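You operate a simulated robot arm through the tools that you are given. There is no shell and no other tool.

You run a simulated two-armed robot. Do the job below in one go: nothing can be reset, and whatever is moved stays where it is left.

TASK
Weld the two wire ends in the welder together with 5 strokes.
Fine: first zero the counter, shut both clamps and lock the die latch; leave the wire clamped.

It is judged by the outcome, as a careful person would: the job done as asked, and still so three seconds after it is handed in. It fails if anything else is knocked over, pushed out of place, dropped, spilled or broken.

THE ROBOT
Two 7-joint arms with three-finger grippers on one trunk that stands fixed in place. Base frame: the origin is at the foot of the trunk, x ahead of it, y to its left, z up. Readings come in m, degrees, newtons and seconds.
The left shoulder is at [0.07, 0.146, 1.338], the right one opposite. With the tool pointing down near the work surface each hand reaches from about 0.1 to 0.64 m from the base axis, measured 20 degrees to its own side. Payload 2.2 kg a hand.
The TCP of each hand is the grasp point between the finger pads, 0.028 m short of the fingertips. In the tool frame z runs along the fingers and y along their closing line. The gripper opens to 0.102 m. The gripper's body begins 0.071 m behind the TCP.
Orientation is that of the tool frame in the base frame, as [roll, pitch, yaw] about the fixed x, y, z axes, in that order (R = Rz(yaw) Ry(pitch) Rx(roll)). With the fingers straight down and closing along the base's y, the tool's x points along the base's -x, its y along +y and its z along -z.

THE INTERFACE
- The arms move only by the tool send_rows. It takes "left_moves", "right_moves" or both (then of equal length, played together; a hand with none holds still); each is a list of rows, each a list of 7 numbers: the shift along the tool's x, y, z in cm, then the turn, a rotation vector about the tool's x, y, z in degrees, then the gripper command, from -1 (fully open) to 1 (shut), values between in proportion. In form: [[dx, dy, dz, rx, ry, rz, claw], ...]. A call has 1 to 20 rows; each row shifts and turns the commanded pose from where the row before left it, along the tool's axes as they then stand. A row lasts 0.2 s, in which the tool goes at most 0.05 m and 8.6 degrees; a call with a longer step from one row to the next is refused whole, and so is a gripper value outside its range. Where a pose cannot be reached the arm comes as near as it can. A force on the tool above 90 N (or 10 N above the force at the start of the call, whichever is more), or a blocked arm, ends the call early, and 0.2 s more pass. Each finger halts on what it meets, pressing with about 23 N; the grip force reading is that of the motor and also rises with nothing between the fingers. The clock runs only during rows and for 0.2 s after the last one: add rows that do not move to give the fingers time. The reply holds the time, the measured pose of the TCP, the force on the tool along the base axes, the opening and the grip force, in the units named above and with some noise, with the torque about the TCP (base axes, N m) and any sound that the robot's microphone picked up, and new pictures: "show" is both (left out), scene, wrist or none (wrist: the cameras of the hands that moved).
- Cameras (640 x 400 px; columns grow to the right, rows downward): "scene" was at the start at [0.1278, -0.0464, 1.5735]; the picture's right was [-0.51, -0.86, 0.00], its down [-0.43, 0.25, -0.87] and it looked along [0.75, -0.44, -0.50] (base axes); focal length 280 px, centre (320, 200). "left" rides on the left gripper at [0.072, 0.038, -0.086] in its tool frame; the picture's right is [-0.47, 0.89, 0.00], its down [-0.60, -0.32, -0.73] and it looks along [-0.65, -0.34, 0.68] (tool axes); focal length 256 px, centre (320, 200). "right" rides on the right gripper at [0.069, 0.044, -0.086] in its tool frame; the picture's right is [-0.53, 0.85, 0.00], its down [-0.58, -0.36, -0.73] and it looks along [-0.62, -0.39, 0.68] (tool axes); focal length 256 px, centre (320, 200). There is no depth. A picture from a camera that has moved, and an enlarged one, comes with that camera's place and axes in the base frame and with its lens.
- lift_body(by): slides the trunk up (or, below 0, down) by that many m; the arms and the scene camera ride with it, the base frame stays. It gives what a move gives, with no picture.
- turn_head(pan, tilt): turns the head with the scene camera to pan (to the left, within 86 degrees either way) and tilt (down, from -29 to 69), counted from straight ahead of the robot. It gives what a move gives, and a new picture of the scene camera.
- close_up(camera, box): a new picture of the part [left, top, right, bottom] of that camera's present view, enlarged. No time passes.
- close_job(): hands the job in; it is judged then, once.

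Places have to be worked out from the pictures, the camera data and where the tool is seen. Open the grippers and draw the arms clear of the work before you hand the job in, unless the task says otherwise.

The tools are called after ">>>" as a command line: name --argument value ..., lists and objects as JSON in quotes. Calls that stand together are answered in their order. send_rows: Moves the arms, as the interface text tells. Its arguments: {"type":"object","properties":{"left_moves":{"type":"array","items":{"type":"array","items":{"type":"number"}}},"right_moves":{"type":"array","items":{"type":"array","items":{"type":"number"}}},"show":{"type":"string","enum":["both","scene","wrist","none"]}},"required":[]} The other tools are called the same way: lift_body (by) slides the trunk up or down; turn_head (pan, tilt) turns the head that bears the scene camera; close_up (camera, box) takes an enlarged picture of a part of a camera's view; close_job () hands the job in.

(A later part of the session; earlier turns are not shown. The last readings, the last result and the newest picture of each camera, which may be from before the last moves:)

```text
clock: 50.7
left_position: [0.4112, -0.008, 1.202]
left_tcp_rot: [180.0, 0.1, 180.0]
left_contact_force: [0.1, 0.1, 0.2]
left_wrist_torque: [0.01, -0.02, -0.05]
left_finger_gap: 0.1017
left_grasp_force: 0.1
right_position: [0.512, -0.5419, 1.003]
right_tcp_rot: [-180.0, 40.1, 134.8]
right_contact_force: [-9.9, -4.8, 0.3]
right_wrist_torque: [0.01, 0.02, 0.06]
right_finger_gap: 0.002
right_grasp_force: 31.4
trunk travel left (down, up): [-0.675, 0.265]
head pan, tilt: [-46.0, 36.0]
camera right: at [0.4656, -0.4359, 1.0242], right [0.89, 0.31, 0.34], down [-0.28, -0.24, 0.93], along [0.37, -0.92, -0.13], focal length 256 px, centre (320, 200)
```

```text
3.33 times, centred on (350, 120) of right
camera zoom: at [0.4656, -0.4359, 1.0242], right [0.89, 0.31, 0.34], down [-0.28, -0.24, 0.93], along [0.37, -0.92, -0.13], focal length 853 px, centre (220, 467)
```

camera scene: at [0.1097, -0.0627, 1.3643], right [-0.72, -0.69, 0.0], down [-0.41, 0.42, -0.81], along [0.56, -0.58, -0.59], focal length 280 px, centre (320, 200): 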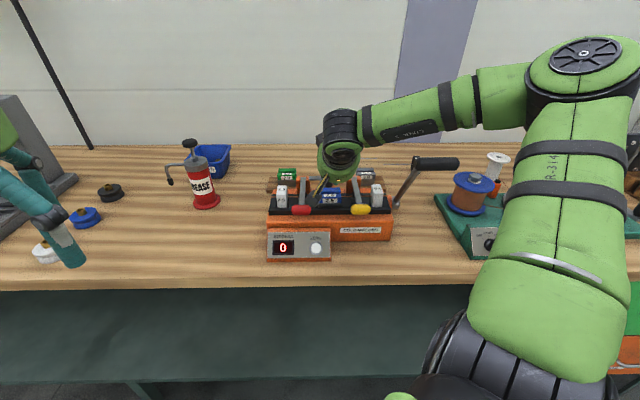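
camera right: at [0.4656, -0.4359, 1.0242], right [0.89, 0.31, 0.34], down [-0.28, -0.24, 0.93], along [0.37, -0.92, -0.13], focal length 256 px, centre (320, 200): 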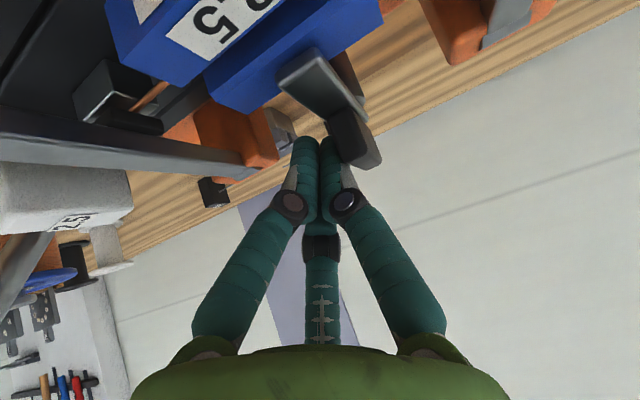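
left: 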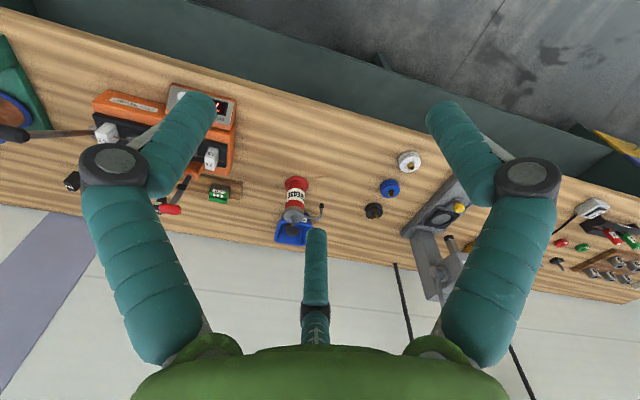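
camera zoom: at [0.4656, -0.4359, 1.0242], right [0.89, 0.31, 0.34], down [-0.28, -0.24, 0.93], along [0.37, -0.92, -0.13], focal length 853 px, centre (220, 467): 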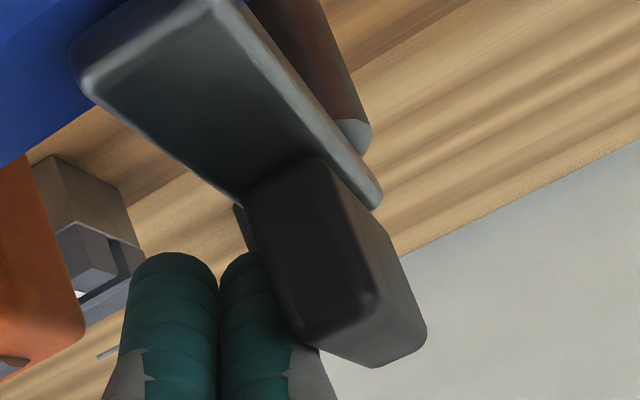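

The bar now points forward over the die and the fingers feel about 10 N, as if at a stop. I back away to the right and out to check it from both cameras.

>>> send_rows --right_moves '[[0, -1.0, 0, 0, 0, 0, 1], [0, 0, -4, 0, 0, 0, 1], [0, 0, -4, 0, 0, 0, 1], [-2, 0, -3, 0, 0, 0, 1], [-2, 0, 0, 0, 8, 0, 1], [0, 0, 0, 0, 8, 0, 1], [0, 0, 0, 0, 8, 0, 1], [0, 0, 0, 0, 8, 0, 1], [0, 0, 0, 0, 8, 0, 1], [0, 0, 0, 0, 0, 0, 1]]' --show "both"

>>> close_up --camera "scene" --box '[260, 150, 410, 250]'

>>> close_up --camera "right" --box '[220, 0, 620, 200]'

```text
clock: 52.9
left_position: [0.4125, -0.0084, 1.2014]
left_tcp_rot: [180.0, 0.0, 180.0]
left_contact_force: [-1.0, -0.4, 0.9]
left_wrist_torque: [0.01, -0.03, -0.02]
left_finger_gap: 0.102
left_grasp_force: 0.0
right_position: [0.4798, -0.5196, 1.1132]
right_tcp_rot: [179.9, 0.0, 135.1]
right_contact_force: [-0.3, 0.2, -0.1]
right_wrist_torque: [0.0, -0.01, -0.02]
right_finger_gap: 0.0021
right_grasp_force: 31.1
trunk travel left (down, up): [-0.675, 0.265]
head pan, tilt: [-46.0, 36.0]
camera scene: at [0.1097, -0.0635, 1.3642], right [-0.72, -0.69, 0.0], down [-0.41, 0.42, -0.81], along [0.56, -0.58, -0.59], focal length 280 px, centre (320, 200)
camera right: at [0.4609, -0.4404, 1.1992], right [0.98, 0.22, 0.0], down [0.15, -0.67, 0.73], along [0.16, -0.71, -0.68], focal length 256 px, centre (320, 200)
```

scene: 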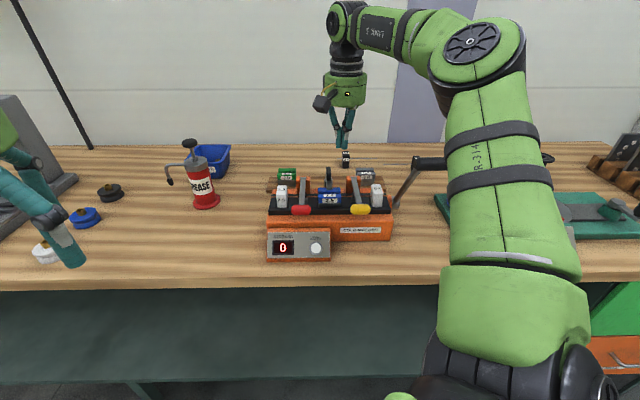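
right: 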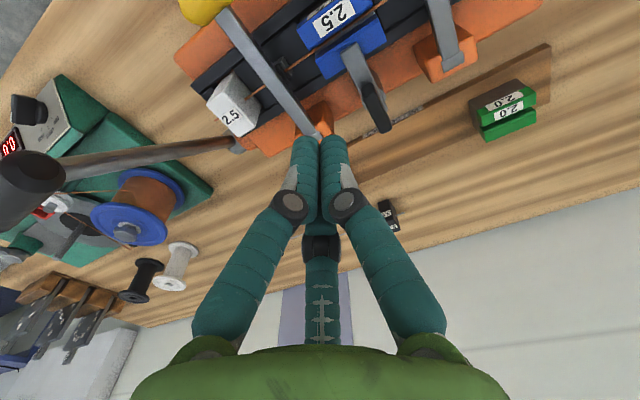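

```text
4.00 times, centred on (335, 200) of scene
camera zoom: at [0.1097, -0.0635, 1.3642], right [-0.72, -0.69, 0.0], down [-0.41, 0.42, -0.81], along [0.56, -0.58, -0.59], focal length 1122 px, centre (260, 200)
```

zoom: 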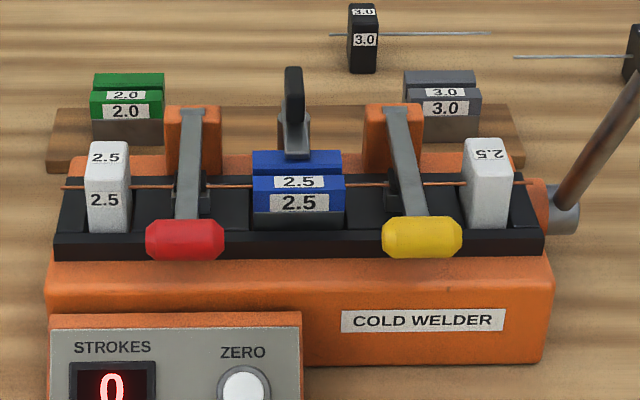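

```text
1.60 times, centred on (420, 100) of right
camera zoom: at [0.4609, -0.4404, 1.1992], right [0.98, 0.22, 0.0], down [0.15, -0.67, 0.73], along [0.16, -0.71, -0.68], focal length 410 px, centre (160, 360)
```

zoom: 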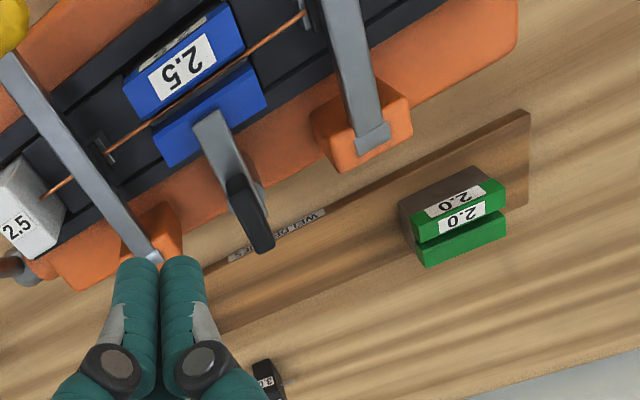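

The bar lies straight over the die, within a degree or two of square, and the levers are down: latch locked, counter 0. Now the crank: I raise the hand and carry it over to a staging point above the crank grip.

>>> send_rows --right_moves '[[0, 0, -4.4, 0, 0, 0, 1], [0, 0, -4.4, 0, 0, 0, 1], [2.19, -3.42, 0, 0, 0, 0, 1], [2.19, -3.42, 0, 0, 0, 0, 1], [2.19, -3.42, 0, 0, 0, 0, 1], [2.19, -3.42, 0, 0, 0, 0, 1], [2.19, -3.42, 0, 0, 0, 0, 1], [2.19, -3.42, 0, 0, 0, 0, 1], [0, 0, 0, 0, 0, 0, -1]]' --show "both"

```text
clock: 54.9
left_position: [0.4132, -0.0076, 1.2006]
left_tcp_rot: [-180.0, 0.1, -180.0]
left_contact_force: [0.3, -0.2, 0.2]
left_wrist_torque: [0.03, 0.05, 0.02]
left_finger_gap: 0.102
left_grasp_force: 0.0
right_position: [0.2419, -0.5705, 1.2012]
right_tcp_rot: [-179.9, -0.2, 135.0]
right_contact_force: [0.5, -0.1, 0.8]
right_wrist_torque: [-0.02, 0.03, 0.02]
right_finger_gap: 0.1015
right_grasp_force: 0.0
trunk travel left (down, up): [-0.675, 0.265]
head pan, tilt: [-46.0, 36.0]
camera scene: at [0.1115, -0.0637, 1.364], right [-0.72, -0.69, 0.0], down [-0.41, 0.42, -0.81], along [0.56, -0.58, -0.59], focal length 280 px, centre (320, 200)
camera right: at [0.2228, -0.4924, 1.2862], right [0.98, 0.22, 0.0], down [0.15, -0.67, 0.73], along [0.16, -0.71, -0.68], focal length 256 px, centre (320, 200)
```

scene: 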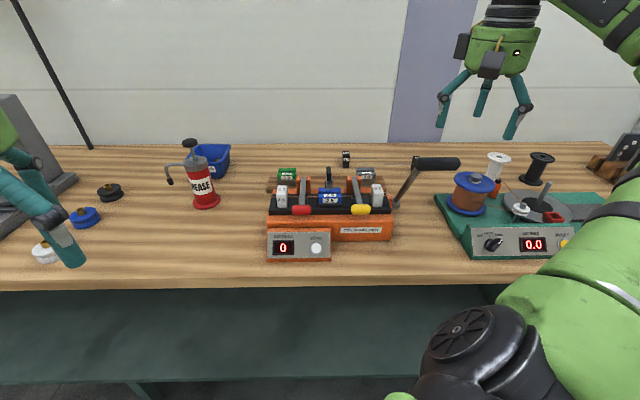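
right: 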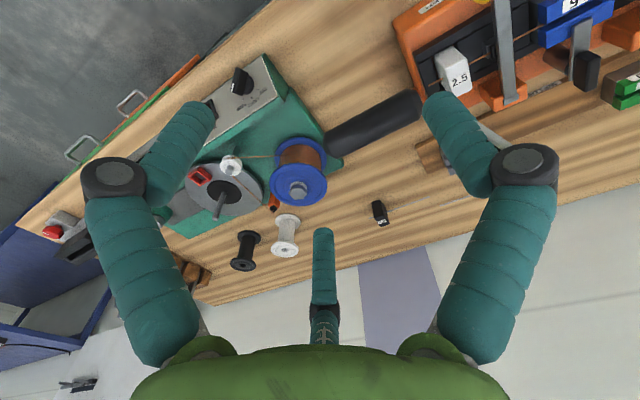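

The crank is now clearly seen in both views. I take close-ups to measure its grip and hub.

>>> close_up --camera "scene" --box '[370, 130, 490, 220]'

>>> close_up --camera "right" --box '[280, 50, 480, 190]'

```text
4.44 times, centred on (430, 175) of scene
camera zoom: at [0.1115, -0.0637, 1.364], right [-0.72, -0.69, 0.0], down [-0.41, 0.42, -0.81], along [0.56, -0.58, -0.59], focal length 1246 px, centre (-169, 311)
```

zoom: 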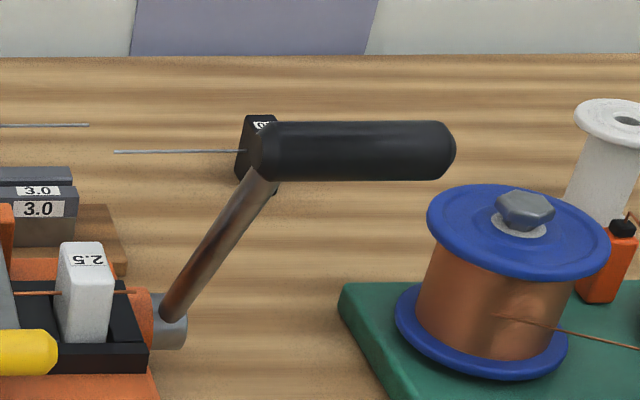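

```text
2.86 times, centred on (380, 120) of right
camera zoom: at [0.2228, -0.4924, 1.2862], right [0.98, 0.22, 0.0], down [0.15, -0.67, 0.73], along [0.16, -0.71, -0.68], focal length 731 px, centre (149, 429)
```

zoom: 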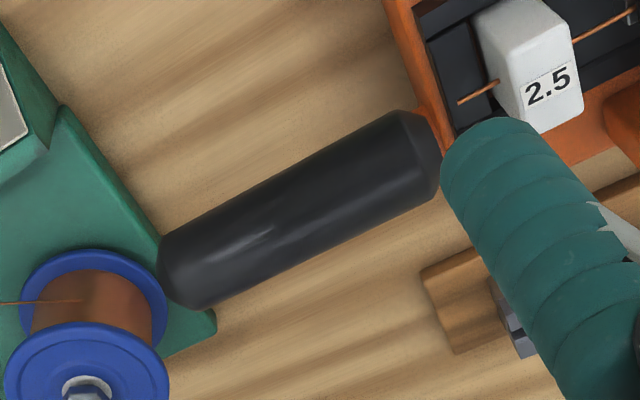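

The grip centre works out at about [0.294,-0.606,1.081] and the hub at [0.391,-0.653,0.908], so the crank stands about 59 degrees up with a 20 cm radius. I turn the open hand 90 degrees and tilt it 35 degrees so its fingers can close fore-and-aft on the grip.

>>> send_rows --right_moves '[[0, 0, 0, 0, 0, -8, -1], [0, 0, 0, 0, 0, -8, -1], [0, 0, 0, 0, 0, -8, -1], [0, 0, 0, 0, 0, -8, -1], [0, 0, 0, 0, 0, -8, -1], [0, 0, 0, 0, 0, -8, -1], [0, 0, 0, 0, 0, -8, -1], [0, 0, 0, 0, 0, -8, -1], [0, 0, 0, 0, 0, -8, -1], [0, 0, 0, 0, 0, -8, -1], [0, 0, 0, 0, 0, -8, -1], [0, 0, 0, 0, 0, -2, -1], [0, 0, 0, 7, 0, 0, -1], [0, 0, 0, 7, 0, 0, -1], [0, 0, 0, 7, 0, 0, -1], [0, 0, 0, 7, 0, 0, -1], [0, 0, 0, 7, 0, 0, -1], [0, 0, 0, 0, 0, 0, -1]]' --show "both"

```text
clock: 58.7
left_position: [0.4131, -0.0086, 1.2004]
left_tcp_rot: [-179.9, 0.1, 179.9]
left_contact_force: [0.5, 0.5, -1.1]
left_wrist_torque: [0.02, 0.01, 0.0]
left_finger_gap: 0.102
left_grasp_force: 0.1
right_position: [0.2943, -0.3366, 1.1502]
right_tcp_rot: [-145.1, 0.0, -135.0]
right_contact_force: [-0.5, 0.0, -0.6]
right_wrist_torque: [0.04, -0.01, 0.02]
right_finger_gap: 0.1019
right_grasp_force: 0.1
right hand out of reach, approached as far as the arm can: row 3, 4, 5, 6, 7, 8, 9, 10, 11, 12, 16, 17
trunk travel left (down, up): [-0.675, 0.265]
head pan, tilt: [-46.0, 36.0]
camera scene: at [0.1105, -0.0641, 1.3641], right [-0.72, -0.69, 0.0], down [-0.41, 0.42, -0.81], along [0.56, -0.58, -0.59], focal length 280 px, centre (320, 200)
camera right: at [0.1852, -0.3266, 1.1948], right [-0.11, 0.87, -0.48], down [0.32, 0.49, 0.81], along [0.94, -0.07, -0.33], focal length 256 px, centre (320, 200)
```

scene: 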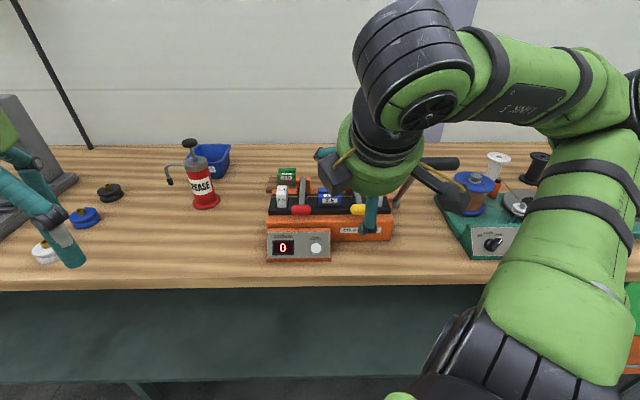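
right: 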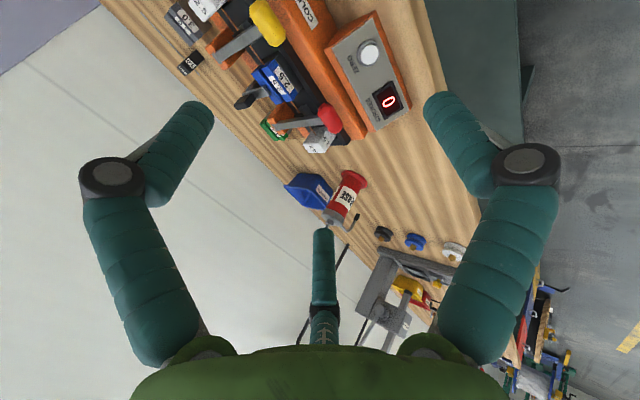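

The quarter turn is beyond the wrist's range there; the arm drifted to [0.294,-0.337,1.15], touching nothing. I turn back to the orientation that works everywhere and will instead push the crank grip with closed fingers.

>>> send_rows --right_moves '[[0, 0, 0, -7, 0, 0, -1], [0, 0, 0, -7, 0, 0, -1], [0, 0, 0, -7, 0, 0, -1], [0, 0, 0, -7, 0, 0, -1], [0, 0, 0, -7, 0, 0, 1], [0, 0, 0, 0, 0, 8, 1], [0, 0, 0, 0, 0, 8, 1], [0, 0, 0, 0, 0, 8, 1], [0, 0, 0, 0, 0, 8, 1], [0, 0, 0, 0, 0, 8, 1], [0, 0, 0, 0, 0, 8, 1], [0, 0, 0, 0, 0, 8, 1], [0, 0, 0, 0, 0, 8, 1], [0, 0, 0, 0, 0, 8, 1], [0, 0, 0, 0, 0, 8, 1], [0, 0, 0, 0, 0, 8, 1], [0, 0, 0, 0, 0, 2, 1], [0, 0, 0, 0, 0, 0, 1]]' --show "both"

```text
clock: 62.5
left_position: [0.4131, -0.0076, 1.2012]
left_tcp_rot: [-180.0, 0.0, -180.0]
left_contact_force: [-0.2, 0.1, -0.3]
left_wrist_torque: [0.03, 0.02, -0.04]
left_finger_gap: 0.1021
left_grasp_force: 0.1
right_position: [0.292, -0.3187, 1.1435]
right_tcp_rot: [-180.0, 0.0, 135.0]
right_contact_force: [0.0, 0.1, -0.6]
right_wrist_torque: [0.0, 0.02, -0.01]
right_finger_gap: 0.0022
right_grasp_force: 23.2
right hand out of reach, approached as far as the arm can: row 3, 4, 5
trunk travel left (down, up): [-0.675, 0.265]
head pan, tilt: [-46.0, 36.0]
camera scene: at [0.1106, -0.0636, 1.3641], right [-0.72, -0.69, 0.0], down [-0.41, 0.42, -0.81], along [0.56, -0.58, -0.59], focal length 280 px, centre (320, 200)
camera right: at [0.2733, -0.2398, 1.2297], right [0.98, 0.22, 0.0], down [0.15, -0.67, 0.73], along [0.16, -0.71, -0.68], focal length 256 px, centre (320, 200)
```

scene: 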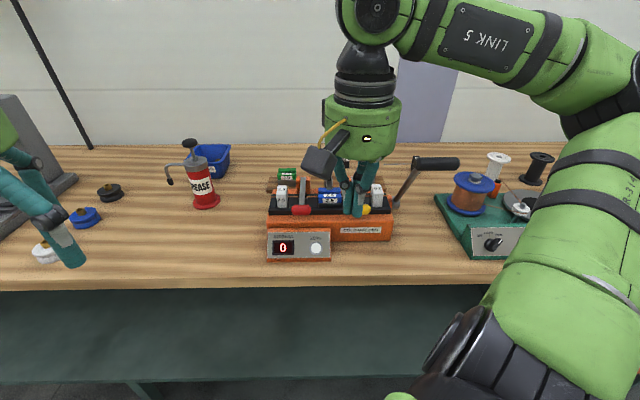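
right: 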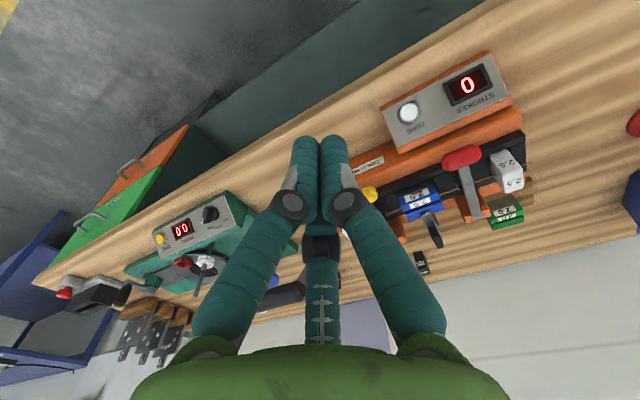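

Back in the usable orientation. I move to a staging point above and behind the crank grip and tilt the tool 35 degrees.

>>> send_rows --right_moves '[[-3.06, -3.35, -0.94, 0, 0, 0, 1], [-3.06, -3.35, -0.94, 0, 0, 0, 1], [-3.06, -3.35, -0.94, 0, 0, 0, 1], [-3.06, -3.35, -0.94, 0, 0, 0, 1], [-3.06, -3.35, -0.94, 0, 0, 0, 1], [-3.06, -3.35, -0.94, 0, 0, 0, 1], [0, 0, 0, 0, -7, 0, 1], [0, 0, 0, 0, -7, 0, 1], [0, 0, 0, 0, -7, 0, 1], [0, 0, 0, 0, -7, 0, 1], [0, 0, 0, 0, -7, 0, 1], [0, 0, 0, 0, 0, 0, 1]]' --show "both"

```text
clock: 65.1
left_position: [0.4141, -0.0074, 1.201]
left_tcp_rot: [180.0, -0.1, -180.0]
left_contact_force: [-0.4, 0.5, -0.7]
left_wrist_torque: [0.04, 0.03, 0.01]
left_finger_gap: 0.1019
left_grasp_force: 0.1
right_position: [0.2799, -0.5901, 1.1998]
right_tcp_rot: [180.0, 35.0, 135.0]
right_contact_force: [0.1, 0.8, 0.1]
right_wrist_torque: [-0.02, 0.02, -0.04]
right_finger_gap: 0.002
right_grasp_force: 23.2
trunk travel left (down, up): [-0.675, 0.265]
head pan, tilt: [-46.0, 36.0]
camera scene: at [0.1112, -0.0639, 1.364], right [-0.72, -0.69, 0.0], down [-0.41, 0.42, -0.81], along [0.56, -0.58, -0.59], focal length 280 px, centre (320, 200)
camera right: at [0.2352, -0.4862, 1.2304], right [0.91, 0.29, 0.31], down [-0.22, -0.29, 0.93], along [0.36, -0.91, -0.2], focal length 256 px, centre (320, 200)
```

scene: 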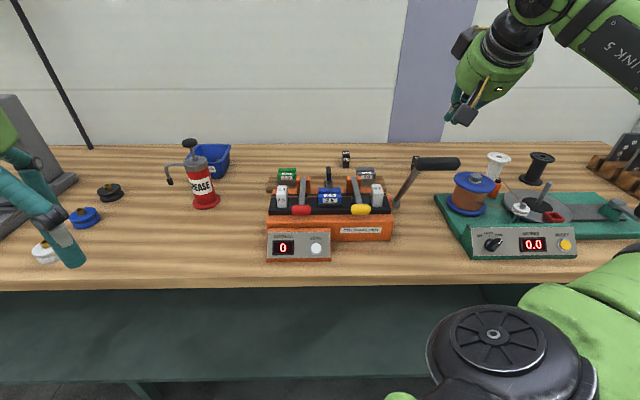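
right: 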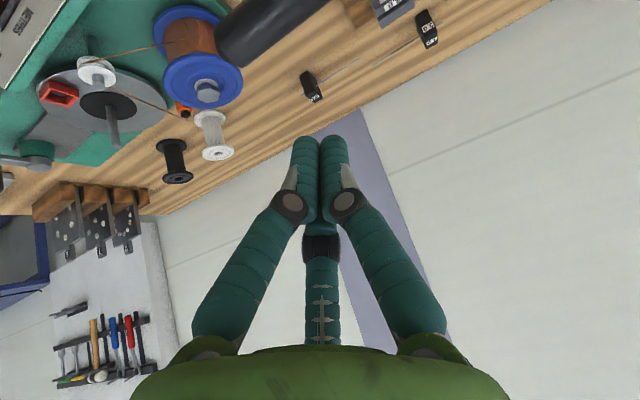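

The grip appears where predicted. I advance along the tool axis so the closed fingers lie behind the grip, about 3 cm clear of it.

>>> send_rows --right_moves '[[0, 0, 4, 0, 0, 0, 1], [0, 0, 4, 0, 0, 0, 1], [0, 0, 2.7, 0, 0, 0, 1], [0, 0, 0, 0, 0, 0, 1]]' --show "both"

>>> close_up --camera "scene" --box '[370, 110, 490, 220]'

```text
clock: 66.1
left_position: [0.4139, -0.0076, 1.2005]
left_tcp_rot: [-180.0, 0.0, 179.9]
left_contact_force: [0.5, -0.2, -0.3]
left_wrist_torque: [0.0, 0.0, 0.0]
left_finger_gap: 0.1019
left_grasp_force: 0.1
right_position: [0.3249, -0.635, 1.1146]
right_tcp_rot: [-180.0, 34.9, 135.0]
right_contact_force: [-0.2, -0.6, 0.8]
right_wrist_torque: [0.0, -0.01, -0.03]
right_finger_gap: 0.0021
right_grasp_force: 23.4
trunk travel left (down, up): [-0.675, 0.265]
head pan, tilt: [-46.0, 36.0]
camera scene: at [0.1105, -0.0635, 1.3641], right [-0.72, -0.69, 0.0], down [-0.41, 0.42, -0.81], along [0.56, -0.58, -0.59], focal length 280 px, centre (320, 200)
camera right: at [0.2792, -0.5305, 1.1453], right [0.91, 0.29, 0.31], down [-0.22, -0.29, 0.93], along [0.36, -0.91, -0.2], focal length 256 px, centre (320, 200)
```

scene: 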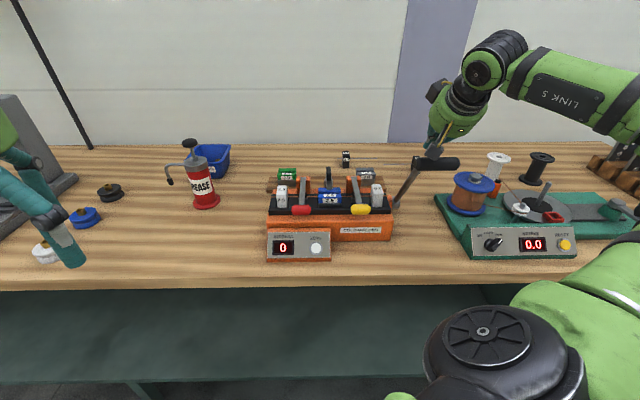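
right: 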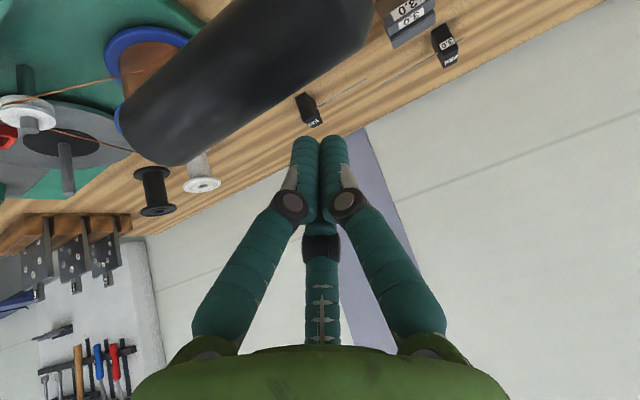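

```text
3.64 times, centred on (430, 165) of scene
camera zoom: at [0.1105, -0.0635, 1.3641], right [-0.72, -0.69, 0.0], down [-0.41, 0.42, -0.81], along [0.56, -0.58, -0.59], focal length 1020 px, centre (-80, 327)
```

zoom: 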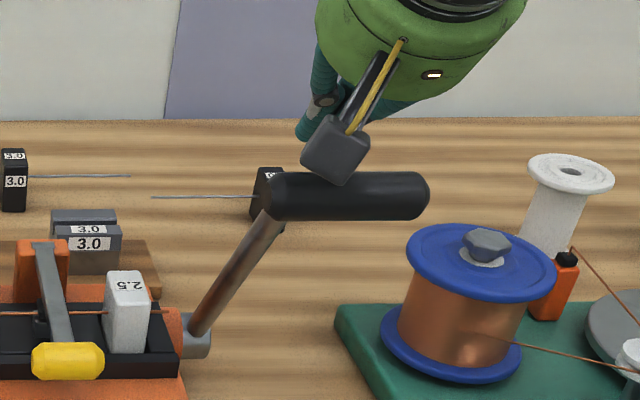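

The fingers are behind the grip and clear of everything. I push through to contact and on about 15 degrees of crank travel, watching force.

>>> send_rows --right_moves '[[1.6, 0, 0, 0, 0, 0, 1], [1.5, 0, 0, 0, 0, 0, 1], [1.77, 0, -0.08, 0, -2, 0, 1], [1.77, 0, 0.05, 0, -2, 0, 1], [1.76, 0, 0.14, 0, -2, 0, 1], [0, 0, 0, 0, 0, 0, 1]]' --show "both"

>>> close_up --camera "scene" --box '[370, 110, 490, 220]'

```text
clock: 67.5
left_position: [0.4138, -0.0074, 1.201]
left_tcp_rot: [-180.0, 0.0, -179.9]
left_contact_force: [-0.5, 0.7, -0.2]
left_wrist_torque: [0.01, 0.0, 0.0]
left_finger_gap: 0.1021
left_grasp_force: 0.0
right_position: [0.2769, -0.5854, 1.0631]
right_tcp_rot: [-180.0, 41.1, 135.0]
right_contact_force: [4.5, 0.7, 7.4]
right_wrist_torque: [0.02, 0.06, -0.02]
right_finger_gap: 0.002
right_grasp_force: 23.0
trunk travel left (down, up): [-0.675, 0.265]
head pan, tilt: [-46.0, 36.0]
camera scene: at [0.1111, -0.0621, 1.3642], right [-0.72, -0.69, 0.0], down [-0.41, 0.42, -0.81], along [0.56, -0.58, -0.59], focal length 280 px, centre (320, 200)
camera right: at [0.2291, -0.4794, 1.0826], right [0.88, 0.31, 0.35], down [-0.29, -0.23, 0.93], along [0.37, -0.92, -0.11], focal length 256 px, centre (320, 200)
```

scene: 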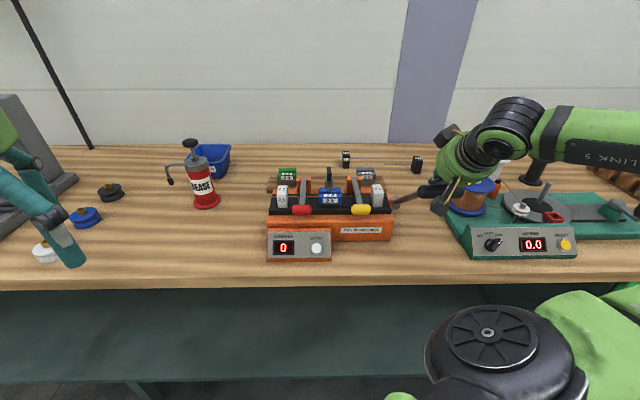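
right: 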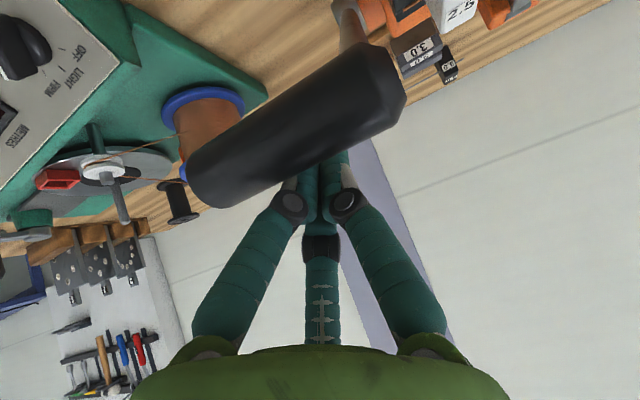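

```text
3.64 times, centred on (430, 165) of scene
camera zoom: at [0.1111, -0.0621, 1.3642], right [-0.72, -0.69, 0.0], down [-0.41, 0.42, -0.81], along [0.56, -0.58, -0.59], focal length 1020 px, centre (-80, 327)
```

zoom: 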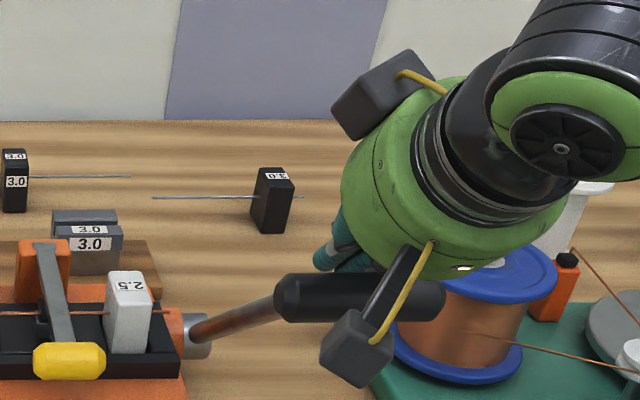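

The crank follows with under 10 N. I carry on down another 20 degrees.

>>> send_rows --right_moves '[[1.75, 0, 0.23, 0, -2, 0, 1], [1.74, 0, 0.32, 0, -2, 0, 1], [1.72, 0, 0.41, 0, -2, 0, 1], [1.7, 0, 0.5, 0, -2, 0, 1], [0, 0, 0, 0, 0, 0, 1]]' --show "both"

>>> close_up --camera "scene" --box '[260, 150, 500, 270]'

```text
clock: 68.7
left_position: [0.4128, -0.0059, 1.2009]
left_tcp_rot: [-179.9, 0.0, 180.0]
left_contact_force: [-0.6, 0.1, -0.6]
left_wrist_torque: [-0.02, 0.03, 0.01]
left_finger_gap: 0.1019
left_grasp_force: 0.1
right_position: [0.2464, -0.5571, 1.005]
right_tcp_rot: [-179.9, 49.1, 135.0]
right_contact_force: [1.0, -0.6, 12.1]
right_wrist_torque: [0.08, 0.13, 0.01]
right_finger_gap: 0.002
right_grasp_force: 23.3
trunk travel left (down, up): [-0.675, 0.265]
head pan, tilt: [-46.0, 36.0]
camera scene: at [0.11, -0.0617, 1.3643], right [-0.72, -0.69, 0.0], down [-0.41, 0.42, -0.81], along [0.56, -0.58, -0.59], focal length 280 px, centre (320, 200)
camera right: at [0.1983, -0.4496, 1.0087], right [0.85, 0.35, 0.4], down [-0.38, -0.13, 0.91], along [0.37, -0.93, 0.02], focal length 256 px, centre (320, 200)
```

scene: 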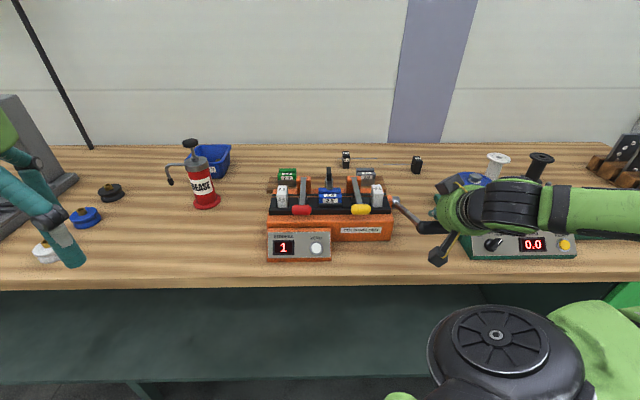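
right: 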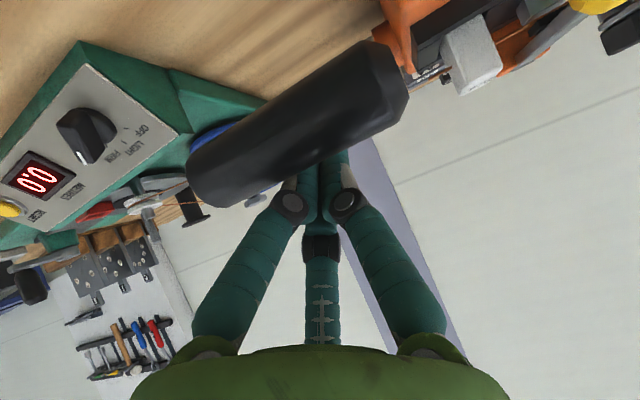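

```text
2.67 times, centred on (380, 210) of scene
camera zoom: at [0.11, -0.0617, 1.3643], right [-0.72, -0.69, 0.0], down [-0.41, 0.42, -0.81], along [0.56, -0.58, -0.59], focal length 748 px, centre (160, 173)
```

zoom: 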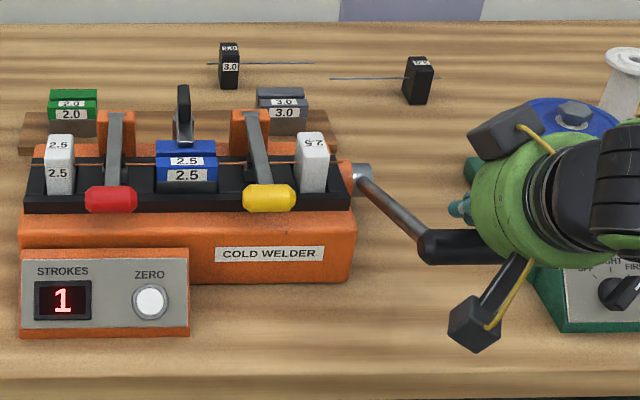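

The counter clicked to 1, with about 12 N pushing back up on the fingers, so the crank seems spring-loaded. I press one step deeper to finish the stroke, then let it rise by retracing the path.

>>> send_rows --right_moves '[[1.67, 0, 0.59, 0, -2, 0, 1], [0, 0, 0, 0, 0, 0, 1]]' --show "scene"

```text
clock: 69.3
left_position: [0.4128, -0.0048, 1.2004]
left_tcp_rot: [180.0, 0.0, -180.0]
left_contact_force: [0.9, 0.4, -0.2]
left_wrist_torque: [0.01, 0.01, -0.02]
left_finger_gap: 0.102
left_grasp_force: 0.1
right_position: [0.2441, -0.5576, 0.9892]
right_tcp_rot: [-179.9, 51.0, 135.2]
right_contact_force: [3.0, 0.4, 13.0]
right_wrist_torque: [0.07, 0.19, -0.03]
right_finger_gap: 0.0018
right_grasp_force: 22.8
right hand out of reach, approached as far as the arm can: row 1
trunk travel left (down, up): [-0.675, 0.265]
head pan, tilt: [-46.0, 36.0]
camera scene: at [0.1105, -0.0614, 1.3643], right [-0.72, -0.69, 0.0], down [-0.41, 0.42, -0.81], along [0.56, -0.58, -0.59], focal length 280 px, centre (320, 200)
```

scene: 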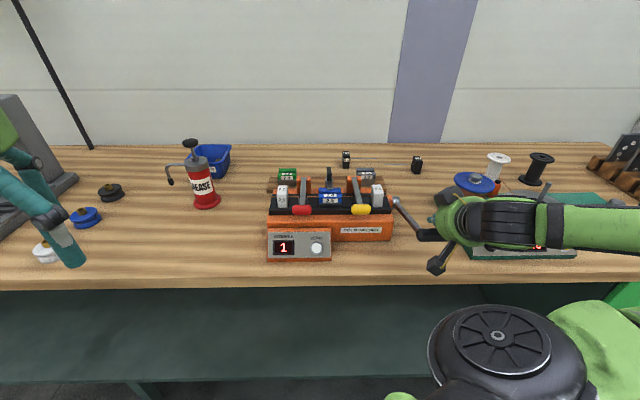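

Count stays 1; the arm is at its limit there, still with 13 N of push-back. I retrace the path upward and see whether the crank follows.

>>> send_rows --right_moves '[[-1.31, 0, -0.89, 0, 2, 0, 1], [0, 0, 0, 0, 2, 0, 1], [-1.7, 0, -0.5, 0, 2, 0, 1], [-1.72, 0, -0.41, 0, 2, 0, 1], [-1.74, 0, -0.32, 0, 2, 0, 1], [-1.75, 0, -0.23, 0, 2, 0, 1], [0, 0, 0, 0, 0, 0, 1]]' --show "both"

```text
clock: 70.9
left_position: [0.4147, -0.0088, 1.1999]
left_tcp_rot: [-180.0, 0.1, -180.0]
left_contact_force: [0.9, 0.2, 0.2]
left_wrist_torque: [-0.02, 0.02, 0.03]
left_finger_gap: 0.102
left_grasp_force: 0.0
right_position: [0.2726, -0.5873, 1.0587]
right_tcp_rot: [-180.0, 38.9, 135.1]
right_contact_force: [4.5, -4.5, 4.2]
right_wrist_torque: [-0.01, 0.01, 0.05]
right_finger_gap: 0.0022
right_grasp_force: 23.6
trunk travel left (down, up): [-0.675, 0.265]
head pan, tilt: [-46.0, 36.0]
camera scene: at [0.1116, -0.0644, 1.364], right [-0.72, -0.69, 0.0], down [-0.41, 0.42, -0.81], along [0.56, -0.58, -0.59], focal length 280 px, centre (320, 200)
camera right: at [0.2263, -0.4814, 1.0827], right [0.89, 0.3, 0.33], down [-0.26, -0.25, 0.93], along [0.37, -0.92, -0.14], focal length 256 px, centre (320, 200)
```

scene: 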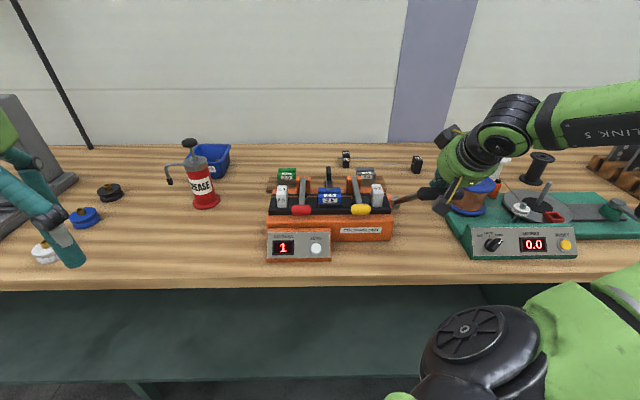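
right: 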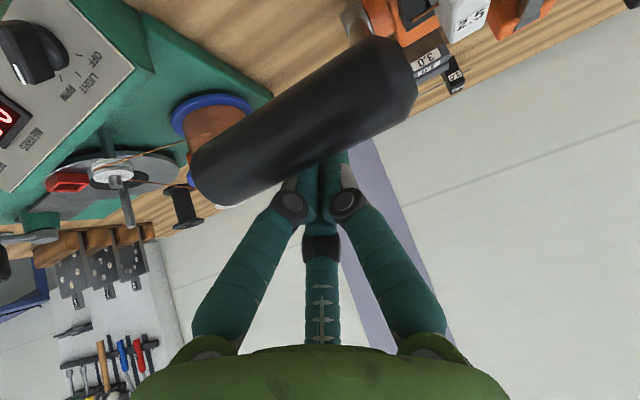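

The crank rises with the fingers, so it is sprung. I go all the way back up until the fingers leave the grip.

>>> send_rows --right_moves '[[-1.76, 0, -0.14, 0, 2, 0, 1], [-1.77, 0, -0.05, 0, 2, 0, 1], [-1.77, 0, 0.08, 0, 0, 0, 1], [-1.0, 0, 0, 0, 0, 0, 1], [0, 0, 0, 0, 0, 0, 1]]' --show "both"

>>> close_up --camera "scene" --box '[260, 130, 500, 270]'

```text
clock: 72.1
left_position: [0.4128, -0.0079, 1.2017]
left_tcp_rot: [-180.0, 0.0, -179.9]
left_contact_force: [-0.9, -0.3, 0.0]
left_wrist_torque: [-0.01, -0.03, 0.0]
left_finger_gap: 0.1018
left_grasp_force: 0.1
right_position: [0.3079, -0.6226, 1.0995]
right_tcp_rot: [180.0, 34.9, 135.0]
right_contact_force: [-0.2, 0.9, -0.4]
right_wrist_torque: [0.02, -0.02, -0.01]
right_finger_gap: 0.002
right_grasp_force: 23.1
trunk travel left (down, up): [-0.675, 0.265]
head pan, tilt: [-46.0, 36.0]
camera scene: at [0.1102, -0.0634, 1.3642], right [-0.72, -0.69, 0.0], down [-0.41, 0.42, -0.81], along [0.56, -0.58, -0.59], focal length 280 px, centre (320, 200)
camera right: at [0.2632, -0.5178, 1.1305], right [0.91, 0.29, 0.31], down [-0.22, -0.3, 0.93], along [0.36, -0.91, -0.21], focal length 256 px, centre (320, 200)
```

scene: 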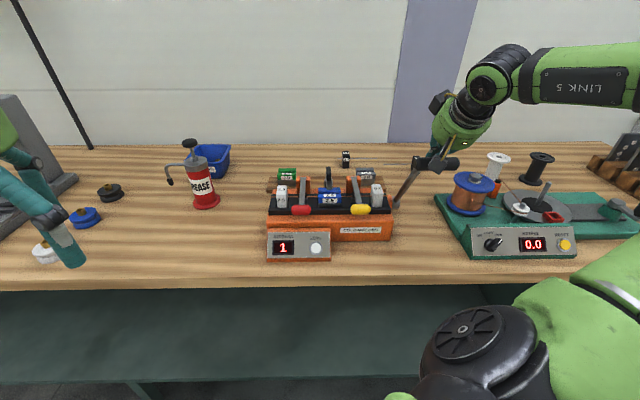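
right: 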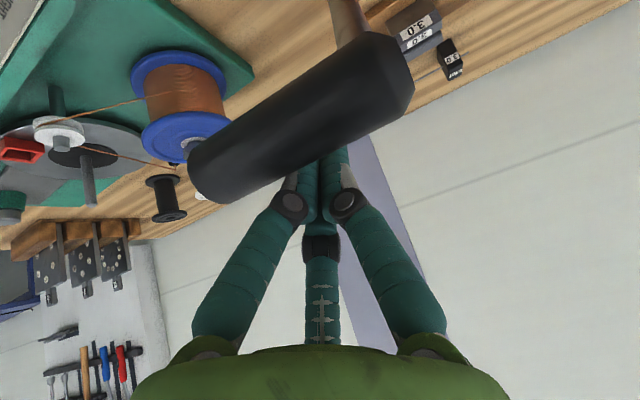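

```text
2.67 times, centred on (380, 200) of scene
camera zoom: at [0.1102, -0.0634, 1.3642], right [-0.72, -0.69, 0.0], down [-0.41, 0.42, -0.81], along [0.56, -0.58, -0.59], focal length 748 px, centre (160, 200)
```

zoom: 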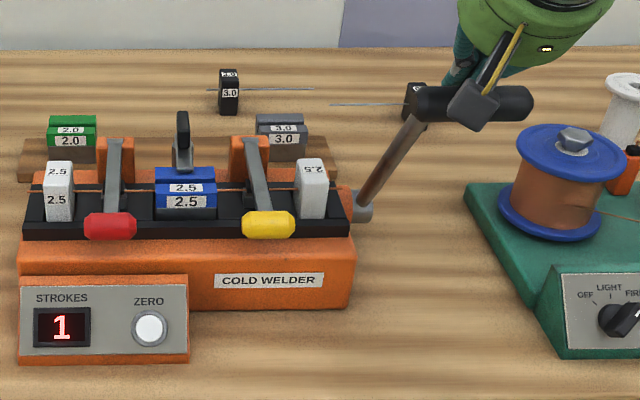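

Crank fully up, count 1. Now stroke 2 in one run: the same path down, a short hold, and back up to release.

>>> send_rows --right_moves '[[1.0, 0, 0, 0, 0, 0, 1], [1.77, 0, -0.08, 0, -2, 0, 1], [1.77, 0, 0.05, 0, -2, 0, 1], [1.76, 0, 0.14, 0, -2, 0, 1], [1.75, 0, 0.23, 0, -2, 0, 1], [1.74, 0, 0.32, 0, -2, 0, 1], [1.72, 0, 0.41, 0, -2, 0, 1], [1.7, 0, 0.5, 0, -2, 0, 1], [0, 0, 0, 0, 0, 0, 1], [0, 0, 0, 0, 2, 0, 1], [-1.7, 0, -0.5, 0, 2, 0, 1], [-1.72, 0, -0.41, 0, 2, 0, 1], [-1.74, 0, -0.32, 0, 2, 0, 1], [-1.75, 0, -0.23, 0, 2, 0, 1], [-1.76, 0, -0.14, 0, 2, 0, 1], [-1.77, 0, -0.05, 0, 2, 0, 1], [-1.77, 0, 0.08, 0, 0, 0, 1], [-1.0, 0, 0, 0, 0, 0, 1], [0, 0, 0, 0, 0, 0, 1]]' --show "both"

>>> close_up --camera "scene" --box '[260, 130, 500, 270]'

```text
clock: 76.1
left_position: [0.4131, -0.0079, 1.2019]
left_tcp_rot: [-180.0, 0.0, -179.9]
left_contact_force: [0.1, 0.2, -0.2]
left_wrist_torque: [0.02, -0.02, 0.02]
left_finger_gap: 0.1022
left_grasp_force: 0.1
right_position: [0.3066, -0.6233, 1.0996]
right_tcp_rot: [-180.0, 34.9, 135.0]
right_contact_force: [1.4, -0.3, -0.3]
right_wrist_torque: [0.01, 0.0, 0.01]
right_finger_gap: 0.002
right_grasp_force: 23.2
trunk travel left (down, up): [-0.675, 0.265]
head pan, tilt: [-46.0, 36.0]
camera scene: at [0.1102, -0.0633, 1.3642], right [-0.72, -0.69, 0.0], down [-0.41, 0.42, -0.81], along [0.56, -0.58, -0.59], focal length 280 px, centre (320, 200)
camera right: at [0.2621, -0.518, 1.1304], right [0.91, 0.29, 0.31], down [-0.22, -0.3, 0.93], along [0.36, -0.91, -0.21], focal length 256 px, centre (320, 200)
```

scene: 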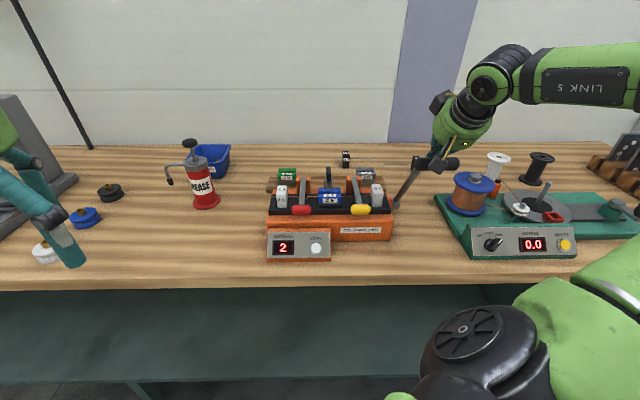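
right: 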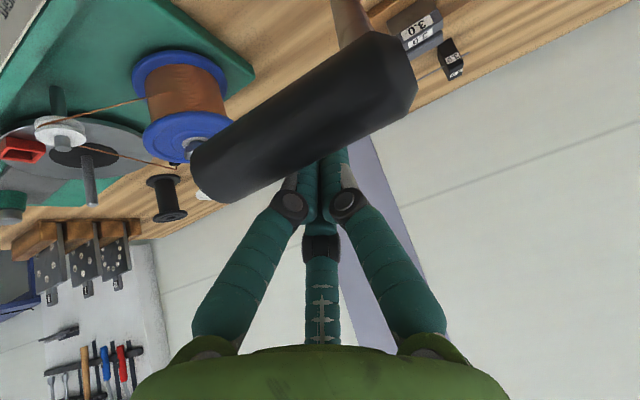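

```text
2.67 times, centred on (380, 200) of scene
camera zoom: at [0.1102, -0.0633, 1.3642], right [-0.72, -0.69, 0.0], down [-0.41, 0.42, -0.81], along [0.56, -0.58, -0.59], focal length 748 px, centre (160, 200)
```

zoom: 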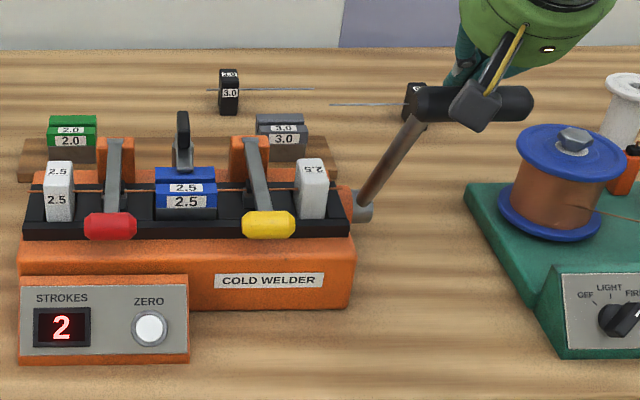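

The counter reads 2 and the crank is back up; clamps and latch have not moved. I repeat the same run for stroke 3.

>>> send_rows --right_moves '[[1.0, 0, 0, 0, 0, 0, 1], [1.77, 0, -0.08, 0, -2, 0, 1], [1.77, 0, 0.05, 0, -2, 0, 1], [1.76, 0, 0.14, 0, -2, 0, 1], [1.75, 0, 0.23, 0, -2, 0, 1], [1.74, 0, 0.32, 0, -2, 0, 1], [1.72, 0, 0.41, 0, -2, 0, 1], [1.7, 0, 0.5, 0, -2, 0, 1], [0, 0, 0, 0, 0, 0, 1], [0, 0, 0, 0, 2, 0, 1], [-1.7, 0, -0.5, 0, 2, 0, 1], [-1.72, 0, -0.41, 0, 2, 0, 1], [-1.74, 0, -0.32, 0, 2, 0, 1], [-1.75, 0, -0.23, 0, 2, 0, 1], [-1.76, 0, -0.14, 0, 2, 0, 1], [-1.77, 0, -0.05, 0, 2, 0, 1], [-1.77, 0, 0.08, 0, 0, 0, 1], [-1.0, 0, 0, 0, 0, 0, 1], [0, 0, 0, 0, 0, 0, 1]]' --show "scene"

>>> close_up --camera "scene" --box '[260, 130, 500, 270]'

```text
clock: 80.1
left_position: [0.4144, -0.0088, 1.2013]
left_tcp_rot: [-180.0, 0.0, -180.0]
left_contact_force: [0.9, 0.5, 0.2]
left_wrist_torque: [-0.01, 0.0, -0.04]
left_finger_gap: 0.1019
left_grasp_force: 0.1
right_position: [0.3084, -0.6227, 1.0973]
right_tcp_rot: [180.0, 35.0, 135.0]
right_contact_force: [0.6, -2.5, 1.5]
right_wrist_torque: [0.01, 0.04, 0.01]
right_finger_gap: 0.002
right_grasp_force: 23.7
trunk travel left (down, up): [-0.675, 0.265]
head pan, tilt: [-46.0, 36.0]
camera scene: at [0.1107, -0.064, 1.3641], right [-0.72, -0.69, 0.0], down [-0.41, 0.42, -0.81], along [0.56, -0.58, -0.59], focal length 280 px, centre (320, 200)
```

scene: 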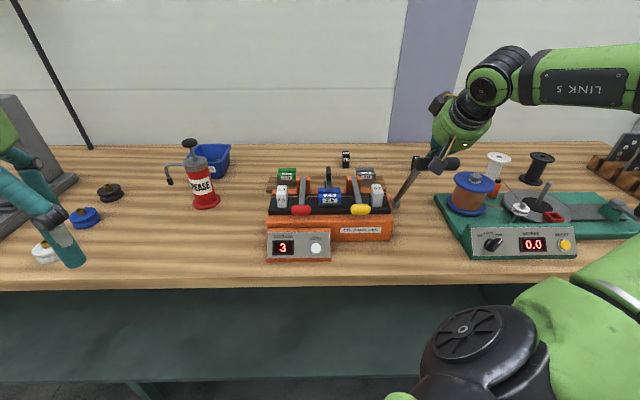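

```text
2.67 times, centred on (380, 200) of scene
camera zoom: at [0.1107, -0.064, 1.3641], right [-0.72, -0.69, 0.0], down [-0.41, 0.42, -0.81], along [0.56, -0.58, -0.59], focal length 748 px, centre (160, 200)
```

zoom: 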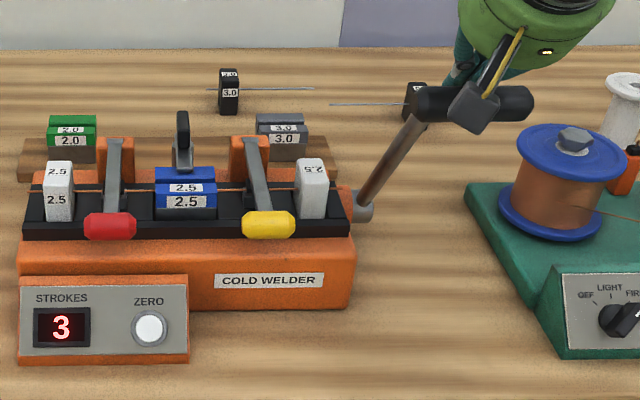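

Count 3. Stroke 4 with the same run, first easing back half a centimetre so the crank is surely at its top.

>>> send_rows --right_moves '[[-0.5, 0, 0, 0, 0, 0, 1], [1.5, 0, 0, 0, 0, 0, 1], [1.77, 0, -0.08, 0, -2, 0, 1], [1.77, 0, 0.05, 0, -2, 0, 1], [1.76, 0, 0.14, 0, -2, 0, 1], [1.75, 0, 0.23, 0, -2, 0, 1], [1.74, 0, 0.32, 0, -2, 0, 1], [1.72, 0, 0.41, 0, -2, 0, 1], [1.7, 0, 0.5, 0, -2, 0, 1], [0, 0, 0, 0, 0, 0, 1], [0, 0, 0, 0, 2, 0, 1], [-1.7, 0, -0.5, 0, 2, 0, 1], [-1.72, 0, -0.41, 0, 2, 0, 1], [-1.74, 0, -0.32, 0, 2, 0, 1], [-1.75, 0, -0.23, 0, 2, 0, 1], [-1.76, 0, -0.14, 0, 2, 0, 1], [-1.77, 0, -0.05, 0, 2, 0, 1], [-1.77, 0, 0.08, 0, 0, 0, 1], [-1.5, 0, 0, 0, 0, 0, 1], [0, 0, 0, 0, 0, 0, 1]]' --show "scene"

>>> close_up --camera "scene" --box '[260, 130, 500, 270]'

```text
clock: 84.3
left_position: [0.4119, -0.0065, 1.2]
left_tcp_rot: [-180.0, 0.0, 180.0]
left_contact_force: [-0.2, -0.6, 0.4]
left_wrist_torque: [0.03, -0.01, -0.04]
left_finger_gap: 0.1023
left_grasp_force: 0.1
right_position: [0.3112, -0.6262, 1.1036]
right_tcp_rot: [180.0, 35.0, 134.9]
right_contact_force: [-0.1, -0.4, 0.4]
right_wrist_torque: [0.01, 0.01, 0.01]
right_finger_gap: 0.0022
right_grasp_force: 22.8
trunk travel left (down, up): [-0.675, 0.265]
head pan, tilt: [-46.0, 36.0]
camera scene: at [0.1104, -0.0632, 1.3641], right [-0.72, -0.69, 0.0], down [-0.41, 0.42, -0.81], along [0.56, -0.58, -0.59], focal length 280 px, centre (320, 200)
```

scene: 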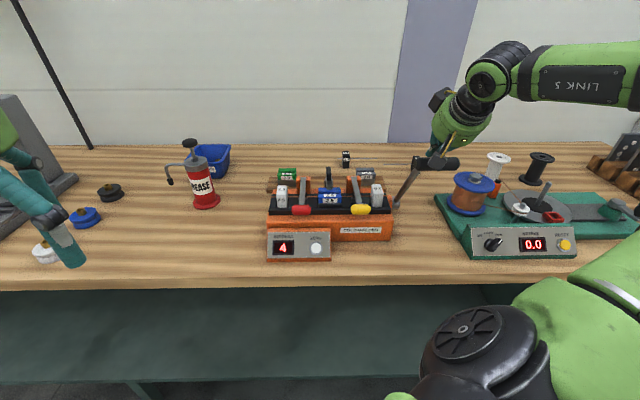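

```text
2.67 times, centred on (380, 200) of scene
camera zoom: at [0.1104, -0.0632, 1.3641], right [-0.72, -0.69, 0.0], down [-0.41, 0.42, -0.81], along [0.56, -0.58, -0.59], focal length 748 px, centre (160, 200)
```

zoom: 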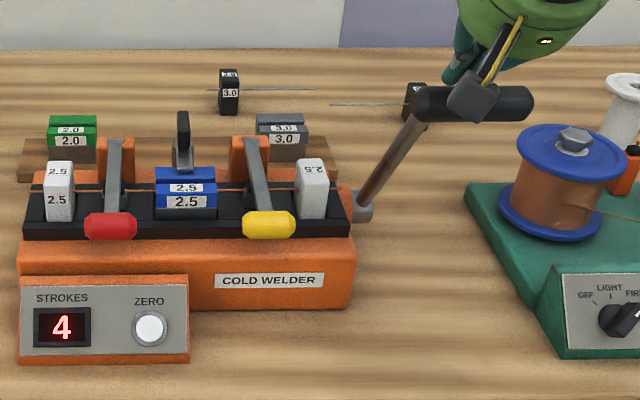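

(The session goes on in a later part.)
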